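You operate a simulated robot arm through the tools that you are given. There is no shell and no other tool.

The job below is to be done with a simulated robot arm. You get a single attempt, and the scene is never put back.

TASK
Box the orange-banded long roll, slot the long divider between the rolls and close the carton.
Fine: plain flap first, tabbed flap on top.

The check looks at the end state, three seconds after you hand in, the way a careful person would. Anything else that was tipped, shoved, dropped, spilled or broken makes it a failure.

THE ROBOT
A 7-joint arm with a fingered hand, fixed in place. Base frame: the origin is on the floor under the middle of its stand, x ahead of it, y to its left, z up; the work surface is at about z = 820. Units: mm, rad, N and s.
It reaches about 1085 mm from its shoulder. Its first joint turns from -2.897 to 2.897 rad. Payload 3.7 kg.
The tool frame sits at the grasp point between the pads (the TCP): z along the fingers, y along the line on which they close. The tips reach 25 mm beyond it. The gripper opens to 88 mm; its body begins 29 mm behind the TCP. The gripper is a hand of 5 fingers: y runs from the thumb to the fingers, the wrist lies at [-13, -106, -174] in the tool frame.
Orientation is that of the tool frame in the base frame, as a unit quaternion [x, y, z, w]. With the fingers straight down and the wrist toward the robot, the tool's x, y and z point along [0, 1, 0], [1, 0, 0] and [0, 0, -1] of the base frame.

THE INTERFACE
- The arm moves only by the tool apply_moves. Its argument "commands" is a list of rows, each a list of 6 numbers: the shift along the base's x, y, z in mm, then the turn, a rotation vector about the base's x, y, z in rad. In form: [[dx, dy, dz, wx, wy, wz], ...]. A call has 1 to 20 rows; each row shifts and turns the commanded pose from where the row before left it. A row lasts 0.2 s, in which the tool goes at most 50 mm and 0.15 rad; a call with a longer step from one row to the next is refused whole. Where a pose cannot be reached the arm comes as near as it can. A force on the tool above 40 N (or 10 N above the force at the start of the call, whichever is more), or a blocked arm, ends the call early, and 0.2 s more pass. In this call time passes only in rows, and 0.2 s behind the last. The reply holds the time, the measured pose of the TCP, the force on the tool along the base axes, the opening and the grip force, in the units named above and with some noise, with the torque about the TCP (base axes, N m) and any sound that the robot's microphone picked up.
- Cameras (640 x 400 px; columns grow to the right, rows downward): "scene" is fixed at [211.7, 495, 1621.2]; the picture's right is [-0.64, -0.77, 0.00], its down [-0.56, 0.46, -0.68] and it looks along [0.53, -0.44, -0.73] (base axes); focal length 236 px, centre (320, 200). "wrist" rides on the gripper at [59, -79, -105] in the tool frame; the picture's right is [-0.73, 0.32, -0.61], its down [-0.62, -0.68, 0.38] and it looks along [-0.29, 0.66, 0.70] (tool axes); focal length 234 px, centre (320, 200).
- camera(camera): a new picture of that camera. No time passes.
- finger_targets(index, middle, ring, little, thumb_bend, thumb_turn): sets how far each is bent, from 0 (flat) to 1 (curled in); at 0.3 the hand is open as for a grip, at 0.7 the pads meet at the TCP. One left out holds its place. A second passes; each finger stops where it meets its share of the squeeze, and holds until it gets a number again. It is the only way to open and close the hand. It gives what a move gives, with no picture; readings hold the bend of each and the force on index, middle, ring, little, thumb and palm. thumb_turn goes from beside the hand (0) to across from the fingers (1), as for a grip.
- pixel_to_xyz(camera, pixels): for up to 12 pixels [column, row] of the newest picture of that camera ("zoom" is the newest enlarged one), the place [x, y, z] in the base frame of the surface seen there, good to about 3 mm, but the place of the scene camera against the robot may be out by one fixed shift of up to 12 mm in any direction. No time passes.
- zoom(camera, box): a new picture of the part [left, top, right, bottom] of that camera's present view, enlarged. No time passes.
- finish_job(): hands the job in; it is judged then, once.

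Leave the gripper open and the arm clear of the work at the hand-in unless told otherwise.

The tools are called after "Request:" as a command line: name --pt "numbers of a row" for each row, then --argument value for the rest, lists and objects as JSON in quotes. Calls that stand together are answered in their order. apply_moves: Moves the arm, as the interface text tells. Its arguments: {"type":"object","properties":{"commands":{"type":"array","items":{"type":"array","items":{"type":"number"}}}},"required":["commands"]} The other tools are called the same way: finger_targets (index, middle, ring, little, thumb_bend, thumb_turn) moves the fingers one by one; camera (camera) takes a picture; pixel_to_xyz (camera, pixels) gives the place of the surface under pixels of a picture; zoom (camera, box) takes an enlarged picture of a part of a camera's view; finish_job () hands the job in.

At the start:

```text
time: 0.0
eef_pos: [534.3, -182.9, 1256.9]
orientation: [0.707, 0.707, 0.0, 0.0]
contact_force: [-0.4, 0.4, -0.1]
moment: [-0.02, 0.01, 0.0]
opening: 87.6
grip_force: 0.1
shape: jaw
bend: [0.3, 0.3, 0.3, 0.3, 0.3, 0.98]
finger forces: [0.1, 0.1, 0.0, 0.0, 0.0, 0.0]
```

scene: 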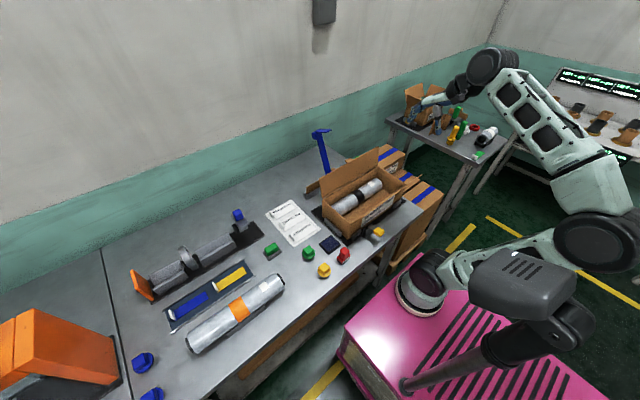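
wrist: 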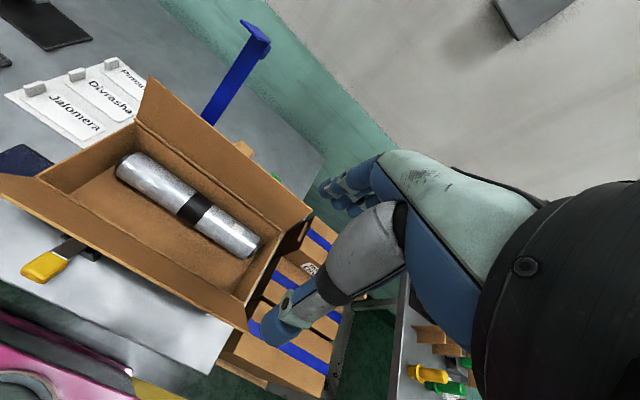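

I see a carton at about (365,190) in the scene picture with a roll already in it, a long roll with an orange band at (237,312), and blue and yellow strips (possibly dividers) at (210,295). I'll zoom in on each of these first.

Request:
zoom --camera "scene" --box '[290, 120, 450, 270]'

Request:
zoom --camera "scene" --box '[110, 190, 310, 370]'

Request:
zoom --camera "wrist" --box '[0, 60, 340, 340]'

```text
2.67 times, centred on (370, 195) of scene
```

zoom: 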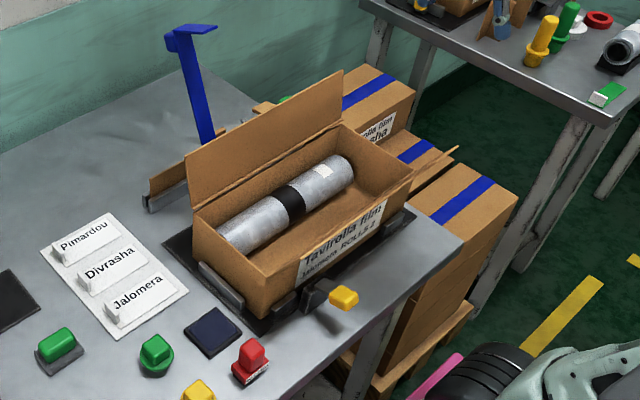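

```text
2.22 times, centred on (210, 280) of scene
```

zoom: 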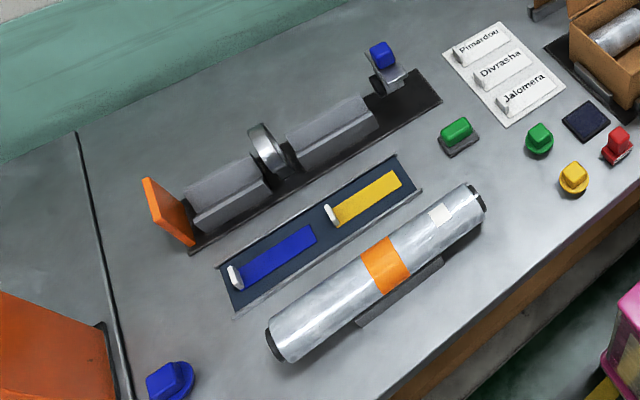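

```text
1.43 times, centred on (170, 200) of wrist
```

zoom: 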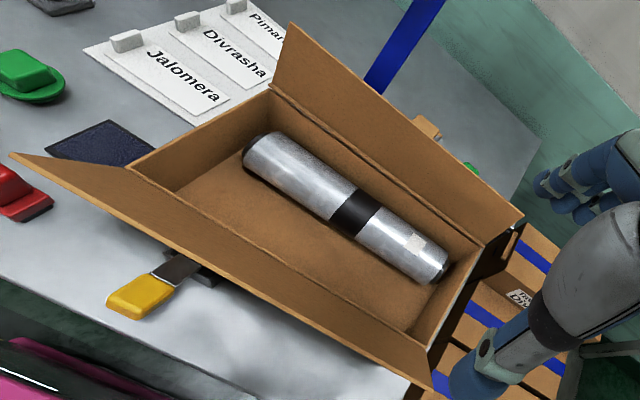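

The carton has two long flaps. I'll measure the carton, roll, dividers and fixture from the scene picture so I know the sizes and positions.

Request:
pixel_to_xyz --camera "scene" --pixels '[[195, 342], [237, 312], [278, 283], [215, 325], [262, 295], [183, 316], [209, 296], [216, 286], [243, 271], [180, 312], [214, 285], [100, 300]]'

Request:
zoom --camera "scene" --box '[160, 230, 300, 360]'

```text
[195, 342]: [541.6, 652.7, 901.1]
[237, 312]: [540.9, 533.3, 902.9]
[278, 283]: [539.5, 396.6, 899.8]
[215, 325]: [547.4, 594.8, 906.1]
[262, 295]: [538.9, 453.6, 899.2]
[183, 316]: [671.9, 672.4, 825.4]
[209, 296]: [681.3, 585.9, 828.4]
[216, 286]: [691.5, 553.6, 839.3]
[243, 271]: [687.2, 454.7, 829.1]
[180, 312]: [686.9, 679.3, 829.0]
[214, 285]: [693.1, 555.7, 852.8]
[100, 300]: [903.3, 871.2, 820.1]
```

```text
3.08 times, centred on (230, 295) of scene
```

zoom: 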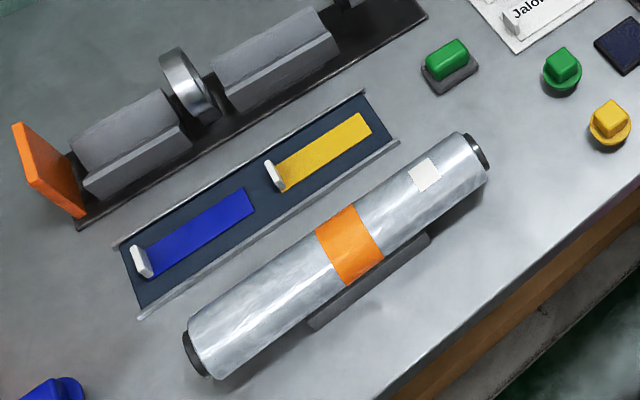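

The roll and the dividers both lie along y. I'll measure the ends of both dividers, the ends of the roll and its cradle in the zoomed picture.

Request:
pixel_to_xyz --camera "zoom" --pixels '[[148, 268], [142, 262], [137, 246], [150, 270], [249, 199], [247, 190], [276, 182], [272, 165], [284, 186], [369, 121], [366, 130], [153, 240]]'

Request:
pixel_to_xyz --camera "zoom" --pixels '[[196, 350], [200, 330], [480, 150], [464, 140], [330, 325], [425, 243], [350, 312], [145, 316], [120, 248], [398, 141], [362, 92], [250, 340]]'

```text
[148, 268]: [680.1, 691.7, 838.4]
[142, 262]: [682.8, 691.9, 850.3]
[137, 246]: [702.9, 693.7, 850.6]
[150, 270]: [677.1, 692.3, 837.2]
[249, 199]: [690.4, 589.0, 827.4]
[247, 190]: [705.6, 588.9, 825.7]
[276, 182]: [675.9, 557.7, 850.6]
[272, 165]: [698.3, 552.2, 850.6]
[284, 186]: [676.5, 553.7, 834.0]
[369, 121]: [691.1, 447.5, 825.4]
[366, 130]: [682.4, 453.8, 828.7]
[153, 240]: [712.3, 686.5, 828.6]
```

```text
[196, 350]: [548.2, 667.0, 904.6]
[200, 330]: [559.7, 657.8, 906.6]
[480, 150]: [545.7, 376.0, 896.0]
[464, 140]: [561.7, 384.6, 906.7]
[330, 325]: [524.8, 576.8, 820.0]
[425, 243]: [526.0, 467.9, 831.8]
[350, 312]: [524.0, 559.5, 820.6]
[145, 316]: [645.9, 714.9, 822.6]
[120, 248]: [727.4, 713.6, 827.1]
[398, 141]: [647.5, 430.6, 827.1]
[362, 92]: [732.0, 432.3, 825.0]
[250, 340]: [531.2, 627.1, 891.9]
```

The blue divider measures about y 588–692 and the yellow about y 447–555, so they're nearly equal. I need a closer look, and I'll check the rest of the scene for other rolls or dividers.

Request:
zoom --camera "scene" --box '[380, 60, 640, 220]'

Request:
zoom --camera "scene" --box '[0, 240, 220, 400]'

Request:
zoom --camera "scene" --box '[300, 120, 420, 200]'

Request:
zoom --camera "scene" --box '[330, 160, 430, 230]'

```text
2.46 times, centred on (510, 140) of scene
```

zoom: 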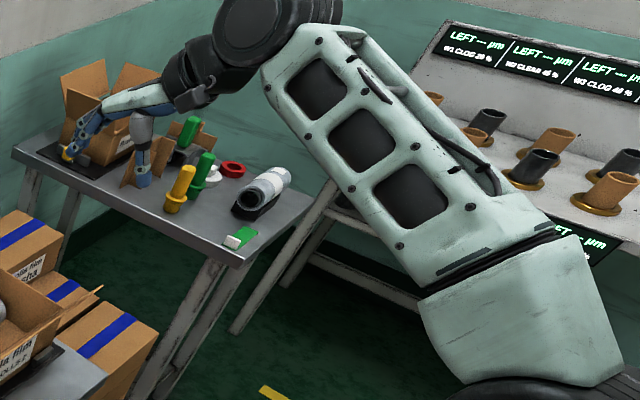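

```text
2.50 times, centred on (110, 320) of scene
```

zoom: 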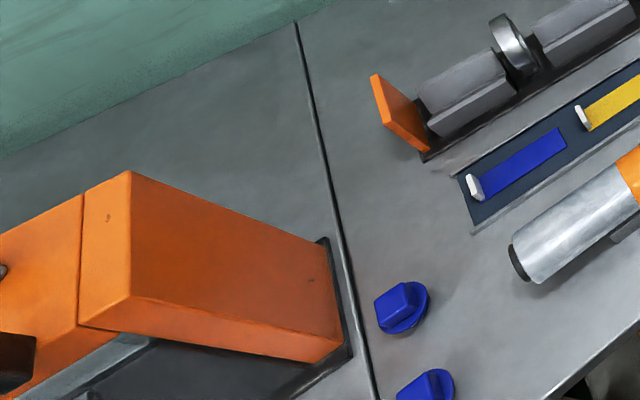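

```text
5.00 times, centred on (360, 160) of scene
```

zoom: 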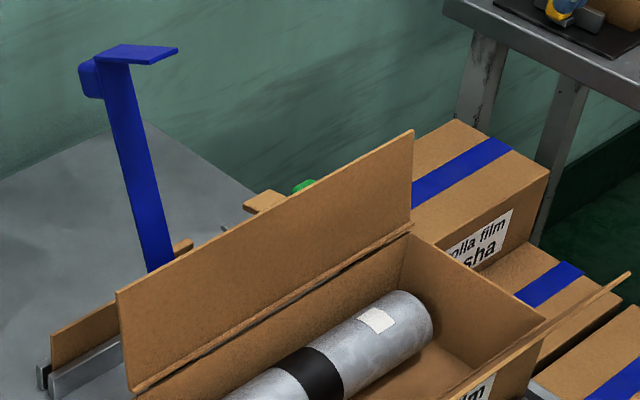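

```text
5.71 times, centred on (380, 195) of scene
```

zoom: 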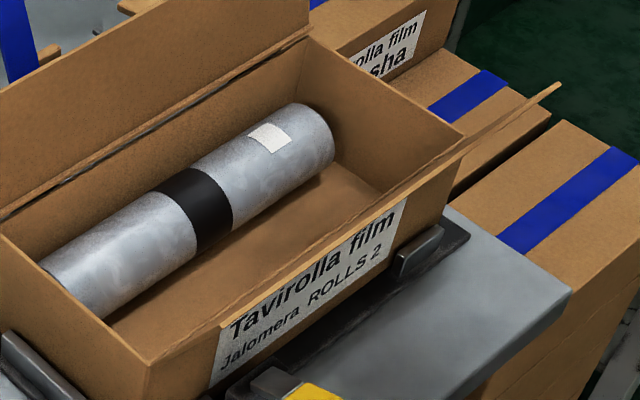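

Behind the carton, beside the blue post, a brown cardboard piece is standing in a grey bracket. That could be the cardboard divider. I'll measure the carton from the wrist picture and check that rack area too.

Request:
zoom --camera "wrist" --box '[0, 60, 340, 340]'

Request:
pixel_to_xyz --camera "zoom" --pixels '[[270, 92], [292, 26], [522, 216], [485, 240], [132, 166], [14, 155], [420, 335], [430, 395], [260, 145], [440, 275], [350, 210], [210, 180]]'

Request:
pixel_to_xyz --camera "wrist" --pixels '[[135, 120], [150, 80], [310, 212], [290, 225], [40, 175], [130, 165], [255, 245], [190, 205], [110, 205], [45, 265], [240, 148], [275, 178]]'

```text
1.43 times, centred on (170, 200) of wrist
```

zoom: 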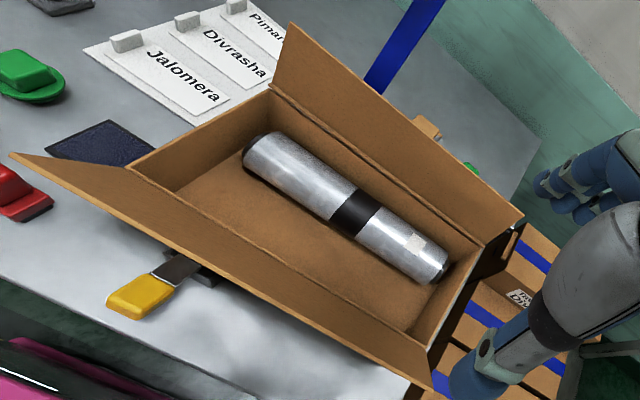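

```text
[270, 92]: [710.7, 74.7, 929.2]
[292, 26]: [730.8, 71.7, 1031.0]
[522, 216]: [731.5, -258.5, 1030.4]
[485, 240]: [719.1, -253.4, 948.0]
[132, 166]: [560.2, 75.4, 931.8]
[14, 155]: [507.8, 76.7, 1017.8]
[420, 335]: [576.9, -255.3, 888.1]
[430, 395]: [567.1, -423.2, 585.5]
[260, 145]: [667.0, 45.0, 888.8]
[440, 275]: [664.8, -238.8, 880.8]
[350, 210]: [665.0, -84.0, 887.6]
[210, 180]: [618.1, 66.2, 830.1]
```

```text
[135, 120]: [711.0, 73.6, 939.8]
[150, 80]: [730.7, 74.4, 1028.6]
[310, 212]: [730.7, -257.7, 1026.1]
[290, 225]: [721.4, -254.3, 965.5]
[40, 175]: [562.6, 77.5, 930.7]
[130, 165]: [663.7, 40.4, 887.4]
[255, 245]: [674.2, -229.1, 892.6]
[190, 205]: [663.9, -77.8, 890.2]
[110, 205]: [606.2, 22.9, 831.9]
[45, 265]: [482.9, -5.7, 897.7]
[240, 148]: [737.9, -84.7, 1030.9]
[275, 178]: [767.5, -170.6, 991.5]
```

The carton spans about x 560–711 and y −258…76, with its rim at z≈930 and its floor at 830. The existing roll lies at x≈665 with its top at 888. Each flap is about 100 mm. To see behind the far flap, I'll raise the arm and tilt the wrist camera downward.

Request:
apply_moves --pt "0 10 40 0 0 0" --pt "10 20 40 0 0.1 0" --pt "10 20 40 0 0.1 0" --pt "10 20 30 0 0.1 0" --pt "10 20 20 0 0.1 0" --pt "10 20 10 0 0.1 0"

Request:
camera --camera "wrist"

Request:
camera --camera "scene"

```text
time: 1.4
eef_pos: [587.2, -74.2, 1350.5]
orientation: [0.686, 0.686, -0.173, -0.173]
contact_force: [-0.9, 0.2, 0.0]
moment: [0.0, -0.04, -0.02]
opening: 87.9
grip_force: 0.1
shape: jaw
bend: [0.3, 0.3, 0.3, 0.3, 0.3, 0.98]
finger forces: [0.0, 0.0, 0.1, 0.1, 0.0, 0.0]
out of reach, approached as far as the arm can: row 5, 6
```

```text
taken
```

wrist: 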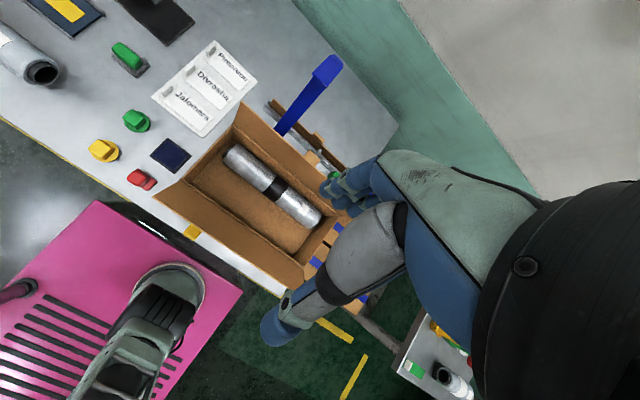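

```text
taken
```

scene: 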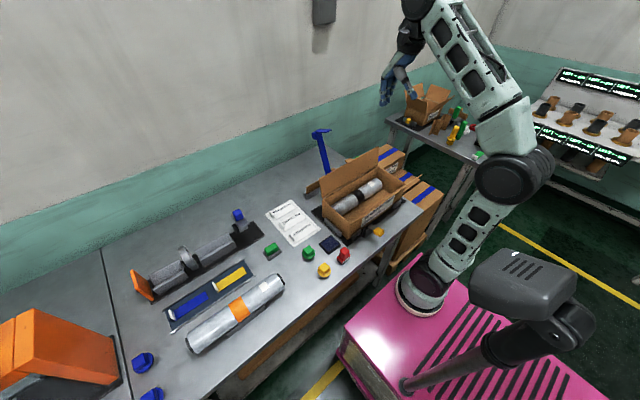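

Now I can see something behind the far flap, around (300,130) in the wrist picture. I'll zoom there and on the carton.

Request:
zoom --camera "wrist" --box '[240, 50, 400, 200]'

Request:
pixel_to_xyz --camera "wrist" --pixels '[[275, 103], [340, 165], [315, 140], [325, 68], [283, 130], [268, 105], [306, 155], [322, 157], [335, 160], [300, 125]]'

Request:
zoom --camera "wrist" --box '[140, 80, 360, 280]'

```text
2.67 times, centred on (320, 125) of wrist
```

zoom: 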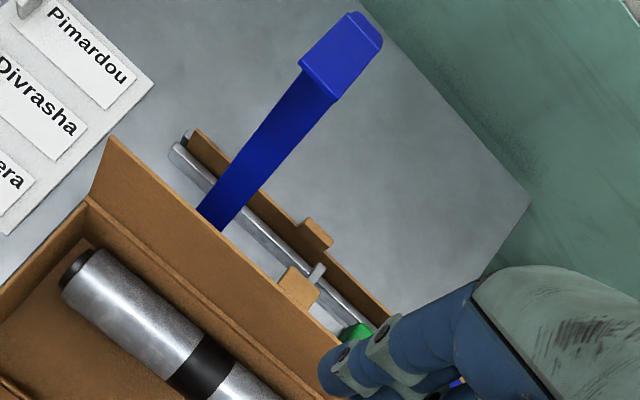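

```text
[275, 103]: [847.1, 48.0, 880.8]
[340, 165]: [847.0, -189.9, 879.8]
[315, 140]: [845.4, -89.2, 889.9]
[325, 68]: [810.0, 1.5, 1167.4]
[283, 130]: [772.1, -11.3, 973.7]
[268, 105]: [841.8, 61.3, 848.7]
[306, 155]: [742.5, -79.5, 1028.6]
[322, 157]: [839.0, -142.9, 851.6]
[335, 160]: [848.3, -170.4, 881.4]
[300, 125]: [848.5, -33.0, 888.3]
```

```text
2.00 times, centred on (250, 180) of wrist
```

zoom: 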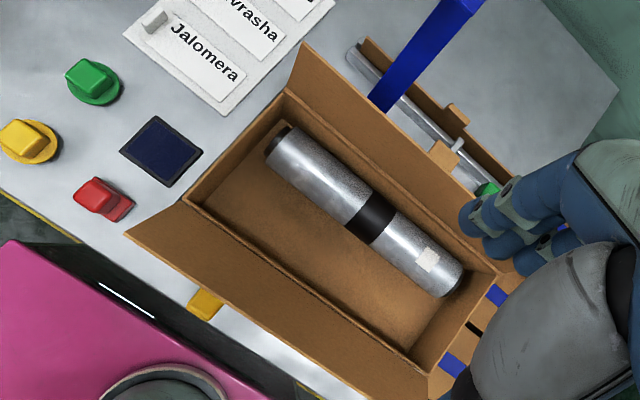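

Two brown cardboard dividers stand in a rack behind the carton. One is at x≈847, running from y≈48 to −200 with a tab near y≈−89, and a second one is nearer the carton. I'll move the arm left (+y) and turn the camera toward −y for an unobstructed look.

Request:
apply_moves --pt "0 40 -20 0 -0.1 -0.1" --pt "0 45 -10 0 -0.1 -0.12" --pt "0 45 0 0 -0.1 -0.12" --pt "0 45 0 0 -0.1 -0.12" --pt "0 45 0 0 0 -0.12" --pt "0 45 0 0 0 -0.12"

Request:
camera --camera "wrist"

```text
refused: row 2 steps farther than a row can; nothing moved
```

```text
taken
```

wrist: 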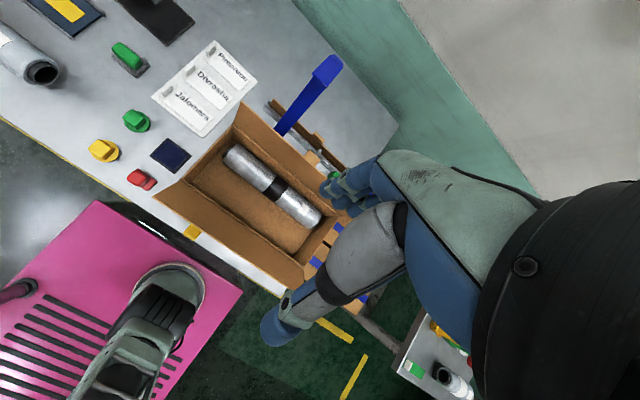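

That call was refused because the combined turn was over 0.15 rad. I'll repeat it with smaller turns per row.

Request:
apply_moves --pt "0 40 -20 0 -0.1 -0.1" --pt "0 45 -10 0 -0.1 -0.1" --pt "0 45 0 0 -0.1 -0.1" --pt "0 45 0 0 -0.1 -0.1" --pt "0 45 0 0 0 -0.14" --pt "0 45 0 0 0 -0.14"

Request:
camera --camera "wrist"

```text
time: 2.8
eef_pos: [585.5, 193.7, 1321.4]
orientation: [0.898, 0.436, 0.012, -0.066]
contact_force: [0.7, -0.5, -0.1]
moment: [0.0, -0.02, 0.02]
opening: 87.7
grip_force: 0.0
shape: jaw
bend: [0.3, 0.3, 0.3, 0.3, 0.3, 0.98]
finger forces: [0.0, 0.0, 0.0, 0.1, 0.0, 0.1]
```

```text
taken
```

wrist: 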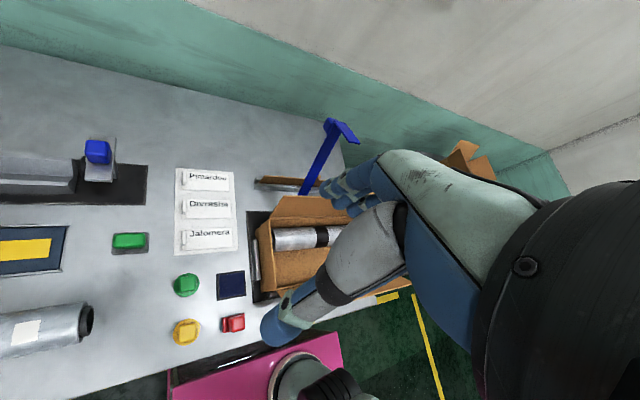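

My own hand hides the dividers in this view. I'll turn further about z so they shift toward the left of the picture, and come lower and closer.

Request:
apply_moves --pt "20 0 -40 0 0 -0.14" --pt "20 0 -40 0 0 -0.14" --pt "20 0 -40 0 0 -0.14" --pt "20 0 -20 0 0 -0.1"

Request:
camera --camera "wrist"

```text
time: 3.8
eef_pos: [667.7, 193.2, 1181.5]
orientation: [0.979, 0.191, 0.028, -0.062]
contact_force: [-0.3, -0.2, -1.2]
moment: [0.03, 0.01, 0.01]
opening: 87.9
grip_force: 0.1
shape: jaw
bend: [0.3, 0.3, 0.3, 0.3, 0.3, 0.98]
finger forces: [0.0, 0.1, 0.0, 0.0, 0.1, 0.0]
```

```text
taken
```

wrist: 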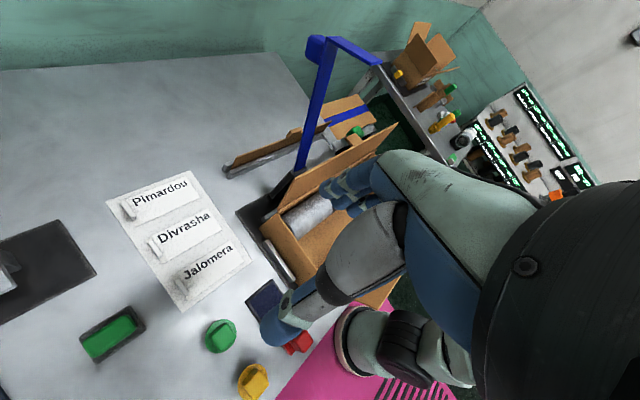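

Request:
zoom --camera "wrist" --box '[210, 30, 410, 240]'

```text
1.90 times, centred on (310, 135) of wrist
```

zoom: 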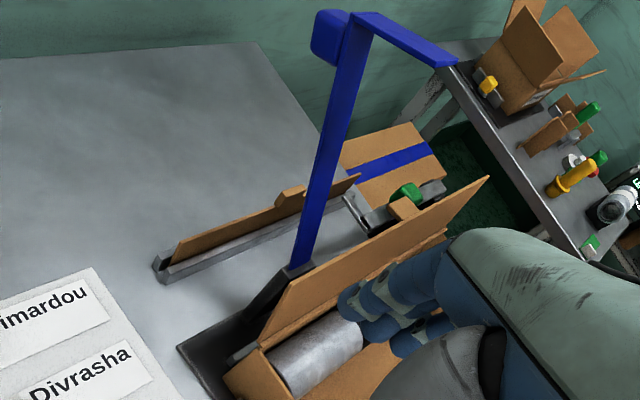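

I now see a long brown divider standing in a grey channel, another piece with a green knob near the flap, and a blue post with an arm at the top. I'll measure these points in the zoom.

Request:
pixel_to_xyz --camera "zoom" --pixels '[[177, 262], [175, 240], [357, 178], [292, 195], [278, 203], [400, 208], [407, 190], [330, 35], [365, 20], [450, 65], [295, 260], [325, 140]]'

Request:
zoom --camera "wrist" --box '[280, 70, 400, 170]'

```text
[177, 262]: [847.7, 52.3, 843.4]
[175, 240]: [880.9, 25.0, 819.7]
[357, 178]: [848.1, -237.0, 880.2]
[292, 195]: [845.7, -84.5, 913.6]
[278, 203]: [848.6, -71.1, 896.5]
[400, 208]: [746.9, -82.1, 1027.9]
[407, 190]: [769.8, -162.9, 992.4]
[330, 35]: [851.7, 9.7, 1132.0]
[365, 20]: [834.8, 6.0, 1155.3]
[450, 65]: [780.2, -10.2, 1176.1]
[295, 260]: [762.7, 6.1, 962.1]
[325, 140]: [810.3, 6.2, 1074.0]
```

```text
4.00 times, centred on (340, 120) of wrist
```

zoom: 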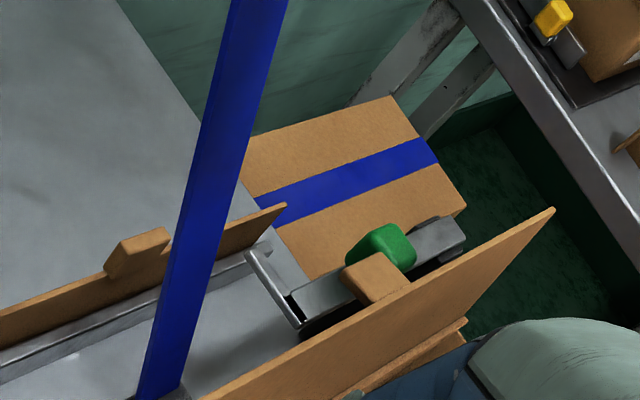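

A brown block at (375,278) in this zoom sits between the far flap and a green knob. I'll measure it to find out what it belongs to.

Request:
pixel_to_xyz --camera "zoom" --pixels '[[360, 272], [375, 285], [395, 280], [380, 245], [365, 240], [440, 235], [300, 315], [310, 285], [275, 210], [545, 215], [140, 250], [120, 265]]'

```text
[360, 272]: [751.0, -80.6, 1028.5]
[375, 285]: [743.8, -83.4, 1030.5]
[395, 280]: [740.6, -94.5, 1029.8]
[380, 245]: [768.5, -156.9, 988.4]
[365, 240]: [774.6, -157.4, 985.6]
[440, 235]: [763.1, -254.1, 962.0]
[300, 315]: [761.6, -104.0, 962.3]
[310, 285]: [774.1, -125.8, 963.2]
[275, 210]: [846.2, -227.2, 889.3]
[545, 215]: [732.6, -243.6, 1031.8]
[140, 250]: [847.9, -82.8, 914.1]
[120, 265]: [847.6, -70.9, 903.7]
```

The brown block is a tab on the far flap's free edge (z≈1030, y≈−80…−95, pointing outward). So the far flap looks to be the tabbed one. I'll go further +x and lower to see the back of the flap and the green-knob bracket.

Request:
apply_moves --pt "40 20 -20 0 0 0" --pt "40 10 -30 0 0 0" --pt "40 0 -30 0 0 0"

Request:
camera --camera "wrist"

Request:
zoom --camera "wrist" --box '[180, 30, 400, 240]'

```text
refused: row 2 steps farther than a row can; nothing moved
```

```text
taken
```

wrist: 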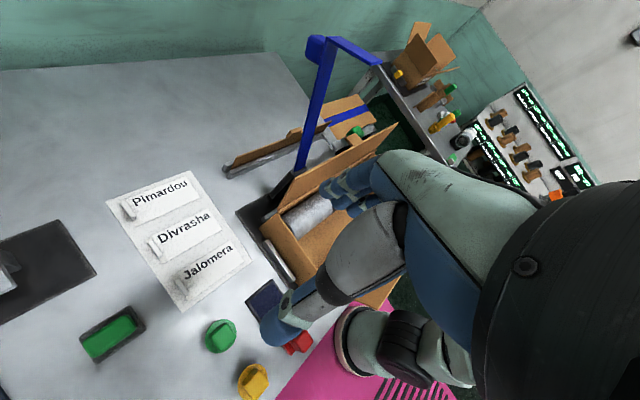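

```text
1.90 times, centred on (290, 135) of wrist
```

zoom: 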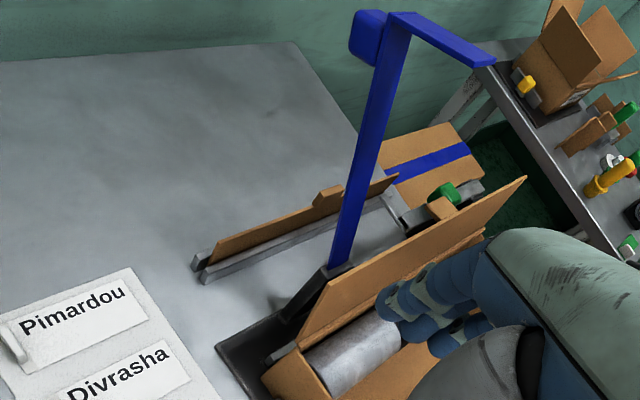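

One row was just over 50 mm, so the call was refused. I'll repeat with shorter rows.

Request:
apply_moves --pt "35 20 -20 0 0 0" --pt "35 15 -20 0 0 0" --pt "35 0 -25 0 0 0" --pt "15 0 -25 0 0 0"

Request:
camera --camera "wrist"

Request:
zoom --camera "wrist" --box '[180, 30, 400, 240]'

```text
time: 4.8
eef_pos: [788.4, 226.9, 1088.8]
orientation: [0.979, 0.192, 0.028, -0.062]
contact_force: [-0.8, -0.1, 0.8]
moment: [-0.01, -0.01, 0.01]
opening: 87.7
grip_force: 0.0
shape: jaw
bend: [0.3, 0.3, 0.3, 0.3, 0.3, 0.98]
finger forces: [0.0, 0.0, 0.0, 0.0, 0.1, 0.1]
```

```text
taken
```

wrist: 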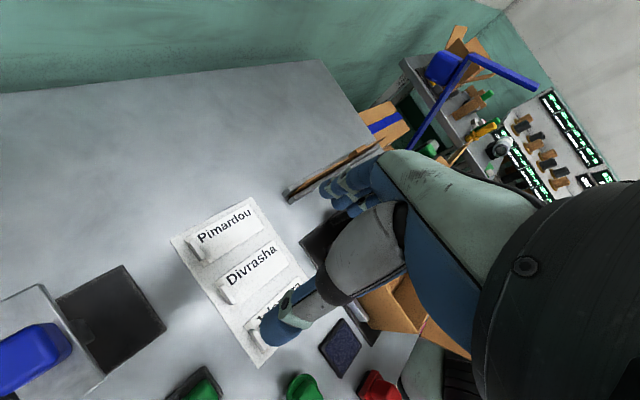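

```text
1.90 times, centred on (290, 135) of wrist
```

zoom: 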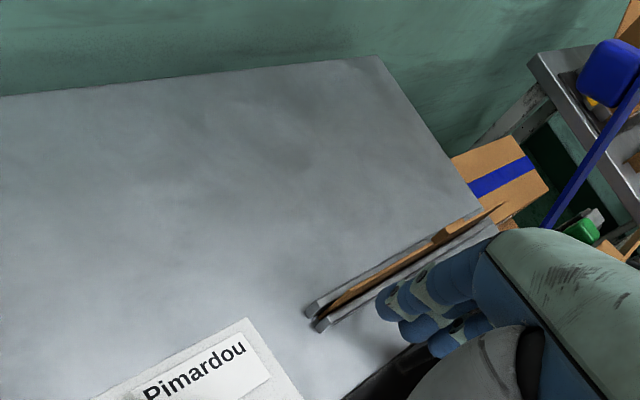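

The hand still occludes the area, so I'll turn further about z to bring the flap's back side toward the left of the picture.

Request:
apply_moves --pt "0 0 20 0 0 -0.14" --pt "0 0 20 0 0 -0.14" --pt "0 0 20 0 0 -0.14" --pt "0 0 0 0 0 -0.14"

Request:
camera --camera "wrist"

Request:
zoom --camera "wrist" --box '[180, 30, 400, 240]'

```text
time: 5.8
eef_pos: [786.6, 222.8, 1150.0]
orientation: [0.994, -0.089, 0.043, -0.053]
contact_force: [0.9, -3.9, 1.5]
moment: [0.23, 0.08, 0.03]
opening: 87.9
grip_force: 0.0
shape: jaw
bend: [0.3, 0.3, 0.3, 0.3, 0.3, 0.98]
finger forces: [0.0, 0.0, 0.0, 0.0, 0.0, 0.1]
```

```text
taken
```

wrist: 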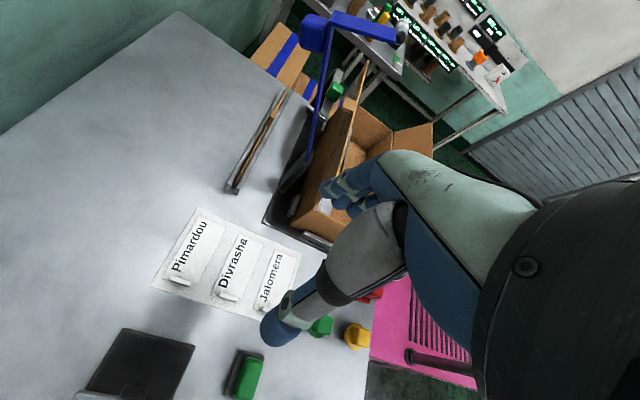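

```text
1.90 times, centred on (290, 135) of wrist
```

zoom: 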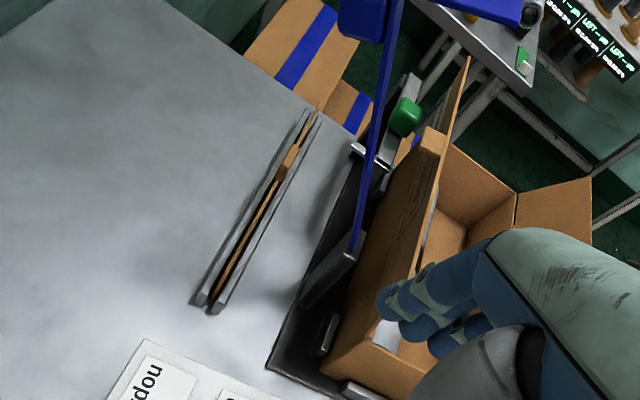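

Now I have a good view of the back side. I'll zoom in on the blue bar, green knob and tab, and on the divider channel.

Request:
zoom --camera "wrist" --box '[280, 0, 400, 110]'

Request:
pixel_to_xyz --camera "zoom" --pixels '[[300, 330], [340, 300], [320, 200], [325, 250], [280, 280], [150, 120], [100, 130], [390, 60], [380, 100], [340, 220], [400, 110], [330, 290]]'

Request:
zoom --camera "wrist" --box '[240, 90, 360, 200]'

```text
3.64 times, centred on (340, 55) of wrist
```

zoom: 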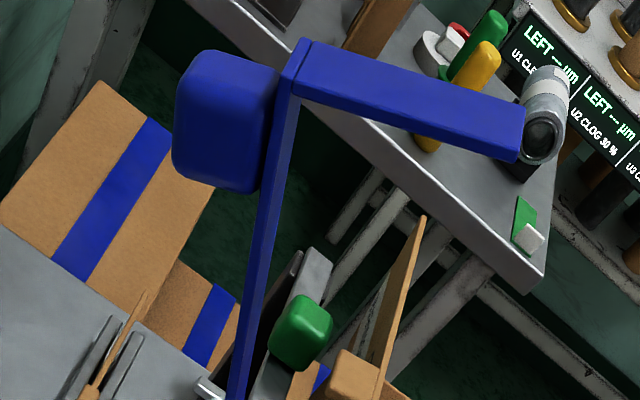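

```text
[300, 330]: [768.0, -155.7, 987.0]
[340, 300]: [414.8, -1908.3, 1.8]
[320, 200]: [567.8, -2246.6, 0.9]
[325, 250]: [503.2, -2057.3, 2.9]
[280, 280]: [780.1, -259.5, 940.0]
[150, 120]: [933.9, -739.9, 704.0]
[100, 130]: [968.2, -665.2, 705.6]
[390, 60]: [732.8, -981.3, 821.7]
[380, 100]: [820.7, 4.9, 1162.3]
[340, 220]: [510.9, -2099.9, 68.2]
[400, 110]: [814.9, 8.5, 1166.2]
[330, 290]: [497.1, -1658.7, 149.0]
```

```text
3.64 times, centred on (300, 145) of wrist
```

zoom: 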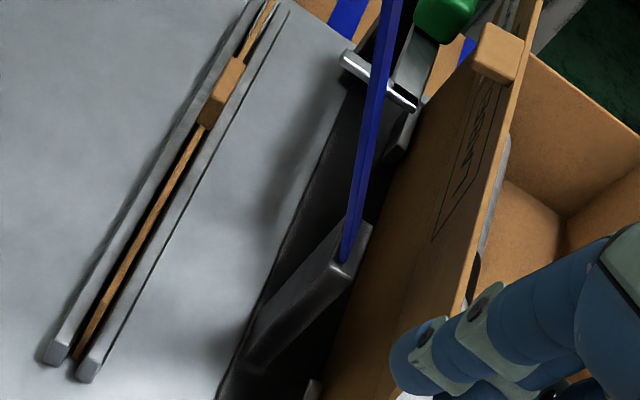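

The blue bar looks like a swing-over hold-down arm, pivoted at about (762,6,960). The divider with its centre tab stands between two rails. I'll measure the divider, its tab and the flap tab in this view.

Request:
pixel_to_xyz --camera "zoom" --pixels '[[236, 65], [215, 120], [225, 92], [212, 90], [80, 355], [150, 225], [60, 350], [90, 370], [268, 10], [495, 55], [480, 50], [515, 60]]'

Request:
zoom --camera "wrist" --box '[300, 80, 380, 160]'

Request:
zoom --camera "wrist" --box '[250, 70, 310, 130]'

```text
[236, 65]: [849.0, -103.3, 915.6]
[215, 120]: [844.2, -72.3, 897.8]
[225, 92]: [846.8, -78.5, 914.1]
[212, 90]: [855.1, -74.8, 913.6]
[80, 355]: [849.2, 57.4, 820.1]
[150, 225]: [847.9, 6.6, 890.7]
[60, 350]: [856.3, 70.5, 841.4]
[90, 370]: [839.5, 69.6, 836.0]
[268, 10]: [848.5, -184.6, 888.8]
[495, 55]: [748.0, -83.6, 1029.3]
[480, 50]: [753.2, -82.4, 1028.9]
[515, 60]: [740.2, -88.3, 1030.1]
```

```text
5.00 times, centred on (340, 120) of wrist
```

zoom: 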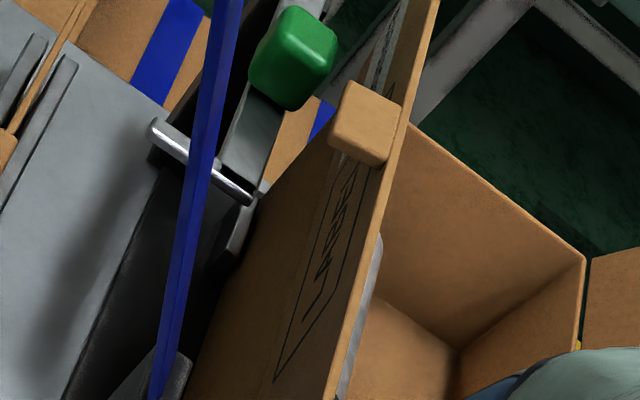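

```text
6.67 times, centred on (280, 100) of wrist
```

zoom: 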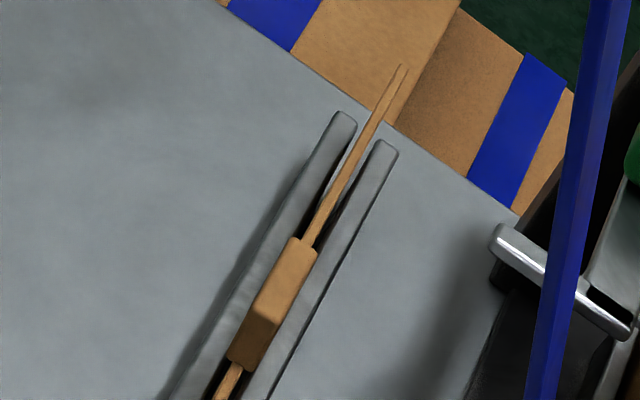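

The divider tab is about y −70…−105, x 840–855, with its top at z≈914. Finger thickness matters for placing the roll in the narrow gap, so I'll sample points on my own thumb and fingers in the wrist picture.

Request:
zoom --camera "wrist" --box '[240, 140, 440, 360]'

Request:
pixel_to_xyz --camera "wrist" --pixels '[[325, 188], [330, 193], [340, 190], [352, 180], [365, 170], [345, 205], [358, 210], [268, 335], [285, 320], [300, 300], [320, 265], [345, 300]]'

```text
1.82 times, centred on (340, 250) of wrist
```

zoom: 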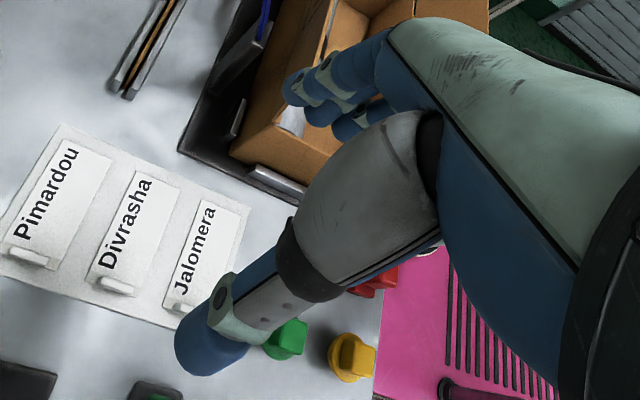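

```text
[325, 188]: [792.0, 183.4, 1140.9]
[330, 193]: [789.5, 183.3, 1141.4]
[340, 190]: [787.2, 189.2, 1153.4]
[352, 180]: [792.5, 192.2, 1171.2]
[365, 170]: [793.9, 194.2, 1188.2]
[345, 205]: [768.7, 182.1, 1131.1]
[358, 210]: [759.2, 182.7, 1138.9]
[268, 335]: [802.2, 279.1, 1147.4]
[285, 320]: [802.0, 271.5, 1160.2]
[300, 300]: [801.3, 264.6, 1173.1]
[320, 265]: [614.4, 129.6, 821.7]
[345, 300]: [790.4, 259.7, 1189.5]
```

Fingers and thumb are each about 18 mm thick and splay outward when open, so the gap beside the existing roll will be tight. I'll plan a slight tilt for placing. For now I'll go over the orange-banded roll at about (541,521), turning the hand back to the default yaw.

Request:
apply_moves --pt "-19 23 0 0 0 0.135" --pt "-19 23 0 0 0 0.135" --pt "-19 23 0 0 0 0.135" --pt "-19 23 0 0 0 0.135" --pt "-19 23 0 0 0 0.135" --pt "-19 23 0 0 0 0.135" --pt "-19 23 0 0 0 0.135" --pt "-19 23 0 0 0 0.135" --pt "-19 23 0 0 0 0.135" --pt "-19 23 0 0 0 0.135" --pt "-19 23 0 0 0 0.135" --pt "-19 23 0 0 0 0.135" --pt "-18 23 0 0 0 0.135"

Request:
camera --camera "wrist"

Request:
camera --camera "scene"

```text
time: 8.6
eef_pos: [542.0, 528.0, 1149.0]
orientation: [0.701, 0.71, -0.012, -0.067]
contact_force: [0.2, 0.3, 0.7]
moment: [-0.01, 0.0, 0.02]
opening: 87.8
grip_force: 0.0
shape: jaw
bend: [0.3, 0.3, 0.3, 0.3, 0.3, 0.98]
finger forces: [0.0, 0.1, 0.0, 0.1, 0.0, 0.0]
```

```text
taken
```

wrist: 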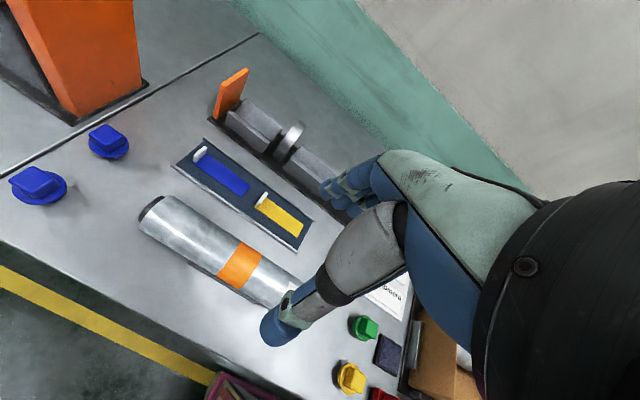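

```text
taken
```

scene: 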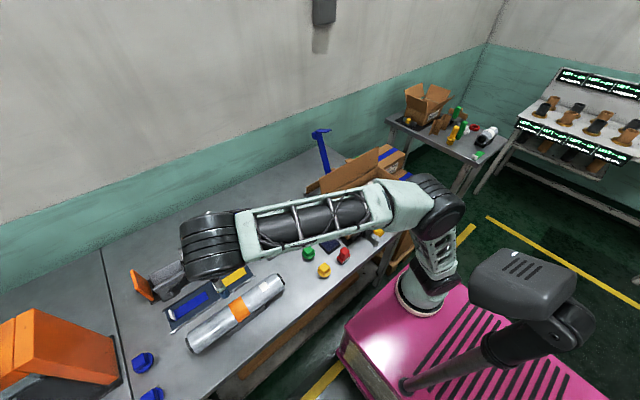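

The roll is now visible in the wrist picture, with its left end at (150,210) and the orange band at (240,265). I'll measure it precisely.

Request:
pixel_to_xyz --camera "wrist" --pixels '[[165, 200], [180, 208], [150, 210], [142, 220], [240, 260], [245, 248], [232, 276], [290, 278], [210, 230], [200, 250], [205, 155], [262, 200]]'

Request:
zoom --camera "wrist" --box '[120, 120, 340, 330]'

```text
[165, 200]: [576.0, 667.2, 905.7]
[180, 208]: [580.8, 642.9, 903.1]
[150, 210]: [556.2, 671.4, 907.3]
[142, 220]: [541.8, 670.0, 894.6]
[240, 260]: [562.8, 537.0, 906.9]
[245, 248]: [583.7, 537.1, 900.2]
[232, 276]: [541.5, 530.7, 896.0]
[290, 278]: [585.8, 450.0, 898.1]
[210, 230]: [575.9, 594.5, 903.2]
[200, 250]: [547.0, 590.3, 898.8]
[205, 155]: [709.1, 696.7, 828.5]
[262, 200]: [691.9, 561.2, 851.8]
```

```text
1.90 times, centred on (230, 225) of wrist
```

zoom: 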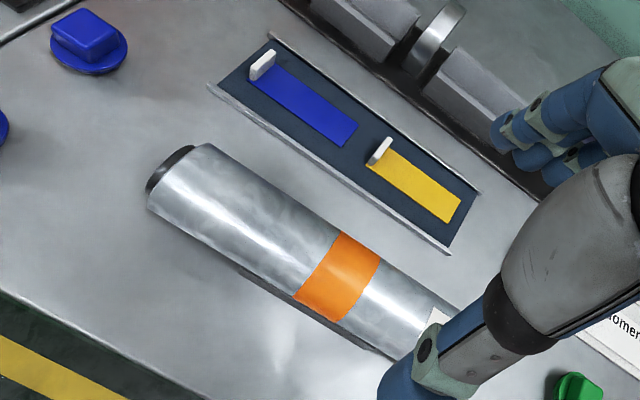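

The roll axis is at about x 565, z 877.5, with radius ≈29.5, y 376–671 and centre y≈523. I'll level the sideways tilt, set a tilt of about 0.3 rad about y, and come down partway above the roll.

Request:
apply_moves --pt "10 -1 -40 -0.04 0.095 0" --pt "12 -2 -40 -0.037 0.095 0" --pt "8 -1 -40 0 0 0" --pt "0 0 -30 0 0 0"

Request:
camera --camera "wrist"

```text
time: 9.6
eef_pos: [570.1, 523.3, 997.6]
orientation: [0.699, 0.699, -0.105, -0.106]
contact_force: [-0.9, -0.4, -0.8]
moment: [-0.02, 0.02, -0.01]
opening: 88.1
grip_force: 0.0
shape: jaw
bend: [0.3, 0.3, 0.3, 0.3, 0.3, 0.98]
finger forces: [0.0, 0.0, 0.0, 0.0, 0.0, 0.0]
```

```text
taken
```

wrist: 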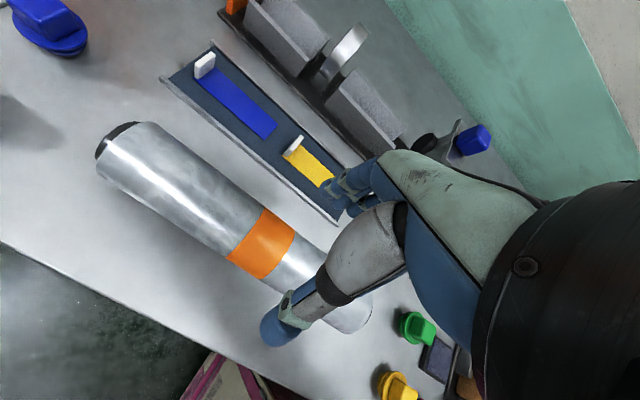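

The orientation is exactly as planned. I'll measure the roll again from this closer view before descending.

Request:
pixel_to_xyz --camera "wrist" --pixels '[[265, 240], [285, 225], [240, 262], [255, 250], [275, 232], [160, 130], [140, 127], [105, 145], [200, 190], [180, 205], [220, 180], [370, 310]]'

```text
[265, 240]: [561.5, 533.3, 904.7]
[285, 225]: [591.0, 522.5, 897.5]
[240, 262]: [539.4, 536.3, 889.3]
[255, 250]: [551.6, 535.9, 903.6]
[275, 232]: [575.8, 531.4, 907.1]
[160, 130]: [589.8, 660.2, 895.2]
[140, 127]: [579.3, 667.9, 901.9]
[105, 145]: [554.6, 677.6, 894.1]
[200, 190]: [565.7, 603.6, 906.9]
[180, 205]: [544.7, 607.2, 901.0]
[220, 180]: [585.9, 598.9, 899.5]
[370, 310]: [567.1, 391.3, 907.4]
```

The roll axis fits to (566, 877) with radius ≈30.5. I'll shift +x and approach along the tilted finger axis so the open hand straddles the roll.

Request:
apply_moves --pt "33 0 0 0 0 0" --pt "-8.6 0 -28 0 0 0" --pt "-8.6 0 -28 0 0 0" --pt "-8.6 0 -28 0 0 0"

Request:
camera --camera "wrist"

Request:
zoom --camera "scene" --box '[140, 210, 320, 370]'

```text
time: 10.6
eef_pos: [577.9, 523.6, 915.2]
orientation: [0.7, 0.698, -0.105, -0.106]
contact_force: [0.8, 0.1, 0.2]
moment: [-0.01, 0.01, 0.03]
opening: 87.7
grip_force: 0.1
shape: jaw
bend: [0.3, 0.3, 0.3, 0.3, 0.3, 0.98]
finger forces: [0.1, 0.0, 0.0, 0.0, 0.0, 0.1]
```

```text
taken
```

wrist: 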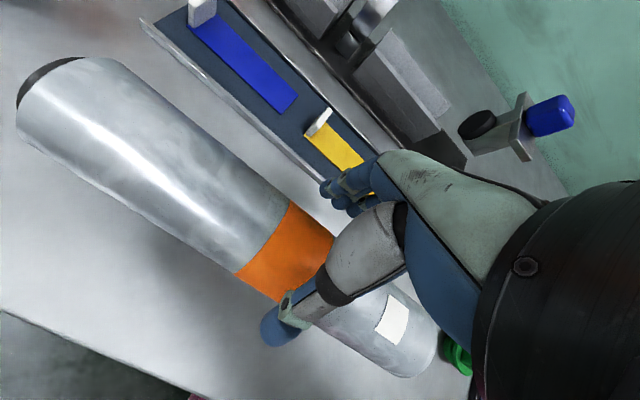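

```text
2.50 times, centred on (230, 290) of scene
```

zoom: 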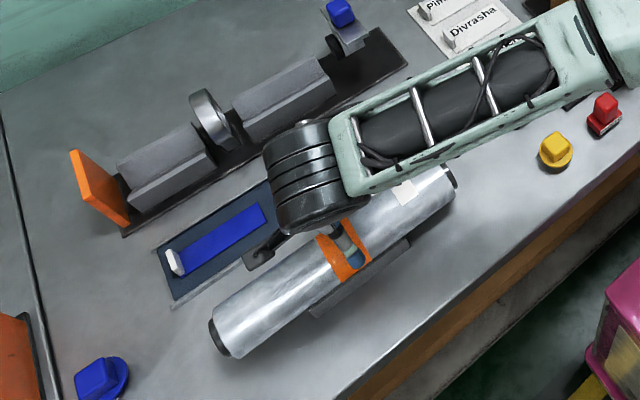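

The hand straddles the roll with no contact. I'll descend the last ~30 mm along the tool axis.

Request:
apply_moves --pt "-4.7 0 -15.3 0 0 0" --pt "-4.7 0 -15.3 0 0 0"

Request:
camera --camera "wrist"

```text
time: 11.2
eef_pos: [569.1, 522.4, 884.3]
orientation: [0.7, 0.699, -0.105, -0.106]
contact_force: [-0.1, -0.4, 0.4]
moment: [-0.03, 0.02, 0.02]
opening: 87.9
grip_force: 0.0
shape: jaw
bend: [0.3, 0.3, 0.3, 0.3, 0.3, 0.98]
finger forces: [0.0, 0.0, 0.0, 0.0, 0.0, 0.1]
```

```text
taken
```

wrist: 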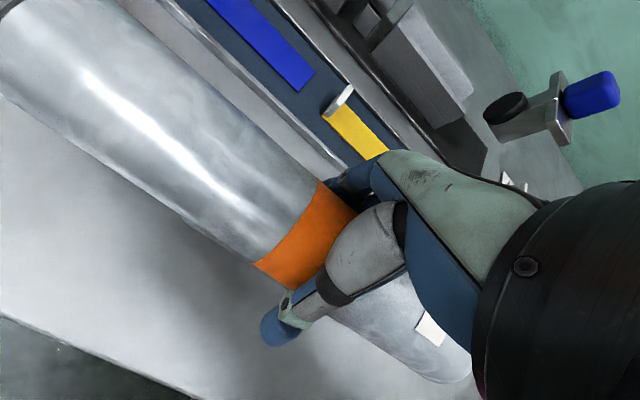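

The roll sits between thumb and fingers at the orange band, and the force reads near zero. I'll close the hand for the grip.

Request:
finger_targets --index 0.7 --middle 0.7 --ring 0.7 --little 0.7 --thumb_bend 0.7

Request:
camera --camera "wrist"

```text
time: 12.2
eef_pos: [571.0, 522.4, 885.4]
orientation: [0.7, 0.698, -0.103, -0.107]
contact_force: [22.7, 2.5, 12.7]
moment: [0.1, -1.01, 1.04]
opening: 57.0
grip_force: 37.7
shape: fingers
bend: [0.43, 0.45, 0.47, 0.48, 0.5, 0.97]
finger forces: [9.1, 9.0, 21.7, 12.8, 22.7, 0.0]
```

```text
taken
```

wrist: 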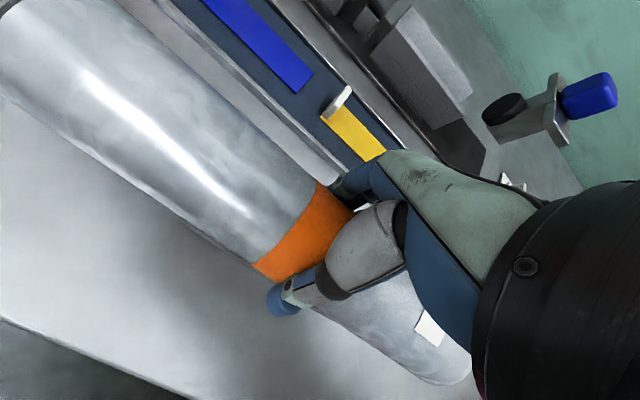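

The grip holds at 38 N with all fingers touching. A 23 N side force comes from the cradle constraining the roll. I'll lift gently in small rows.

Request:
apply_moves --pt "0 0 5 0 0 0" --pt "0 0 8 0 0 0" --pt "0 0 10 0 0 0"

Request:
zoom --camera "scene" --box '[140, 210, 320, 370]'

Request:
camera --camera "wrist"

```text
time: 13.0
eef_pos: [567.2, 523.2, 906.3]
orientation: [0.7, 0.698, -0.107, -0.106]
contact_force: [0.5, 0.5, -4.9]
moment: [-0.05, -0.04, 0.0]
opening: 53.8
grip_force: 22.3
shape: fingers
bend: [0.45, 0.5, 0.52, 0.53, 0.51, 0.92]
finger forces: [9.2, 3.8, 5.2, 5.0, 22.1, 0.0]
```

```text
2.50 times, centred on (230, 290) of scene
```

zoom: 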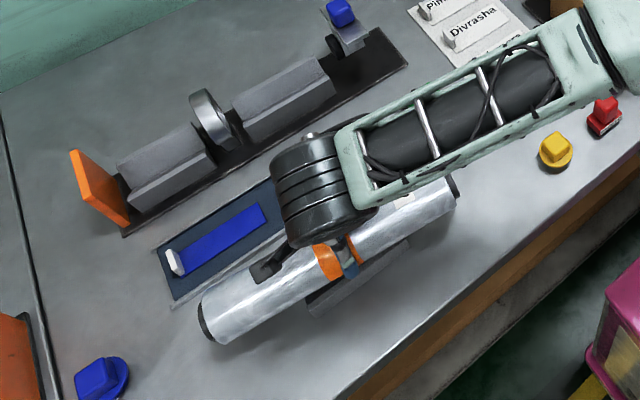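

```text
taken
```

wrist: 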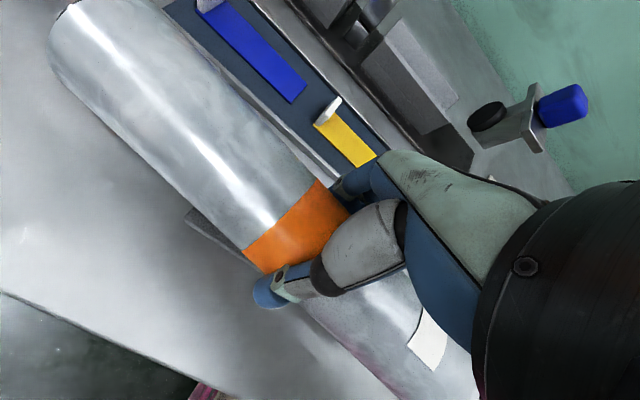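

The roll is lifted (about 5 N weight) but has yawed a bit in the hand. I'll measure its axis so I can compensate.

Request:
pixel_to_xyz --camera "wrist" --pixels '[[140, 70], [120, 85], [100, 100], [160, 60], [210, 140], [240, 170], [190, 165], [290, 220], [280, 240], [380, 340], [390, 360], [360, 350]]'

Request:
pixel_to_xyz --camera "zoom" --pixels '[[205, 310], [225, 315], [240, 300], [400, 220], [430, 205], [450, 185], [215, 335], [440, 195], [290, 265], [380, 235]]'

```text
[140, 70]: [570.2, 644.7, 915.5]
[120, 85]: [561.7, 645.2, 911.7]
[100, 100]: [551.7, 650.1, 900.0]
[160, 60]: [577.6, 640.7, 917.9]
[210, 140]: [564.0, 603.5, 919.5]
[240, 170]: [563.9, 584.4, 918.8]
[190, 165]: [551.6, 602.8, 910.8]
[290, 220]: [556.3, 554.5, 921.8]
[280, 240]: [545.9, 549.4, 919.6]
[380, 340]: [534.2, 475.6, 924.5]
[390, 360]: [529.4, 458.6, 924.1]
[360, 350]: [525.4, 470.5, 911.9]
```

```text
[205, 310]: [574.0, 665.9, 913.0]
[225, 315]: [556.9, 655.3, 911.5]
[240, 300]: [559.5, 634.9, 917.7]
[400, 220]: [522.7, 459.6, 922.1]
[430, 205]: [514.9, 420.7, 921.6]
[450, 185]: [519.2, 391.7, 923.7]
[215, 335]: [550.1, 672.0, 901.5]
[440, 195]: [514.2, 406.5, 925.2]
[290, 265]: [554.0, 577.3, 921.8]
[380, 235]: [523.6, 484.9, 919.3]
```

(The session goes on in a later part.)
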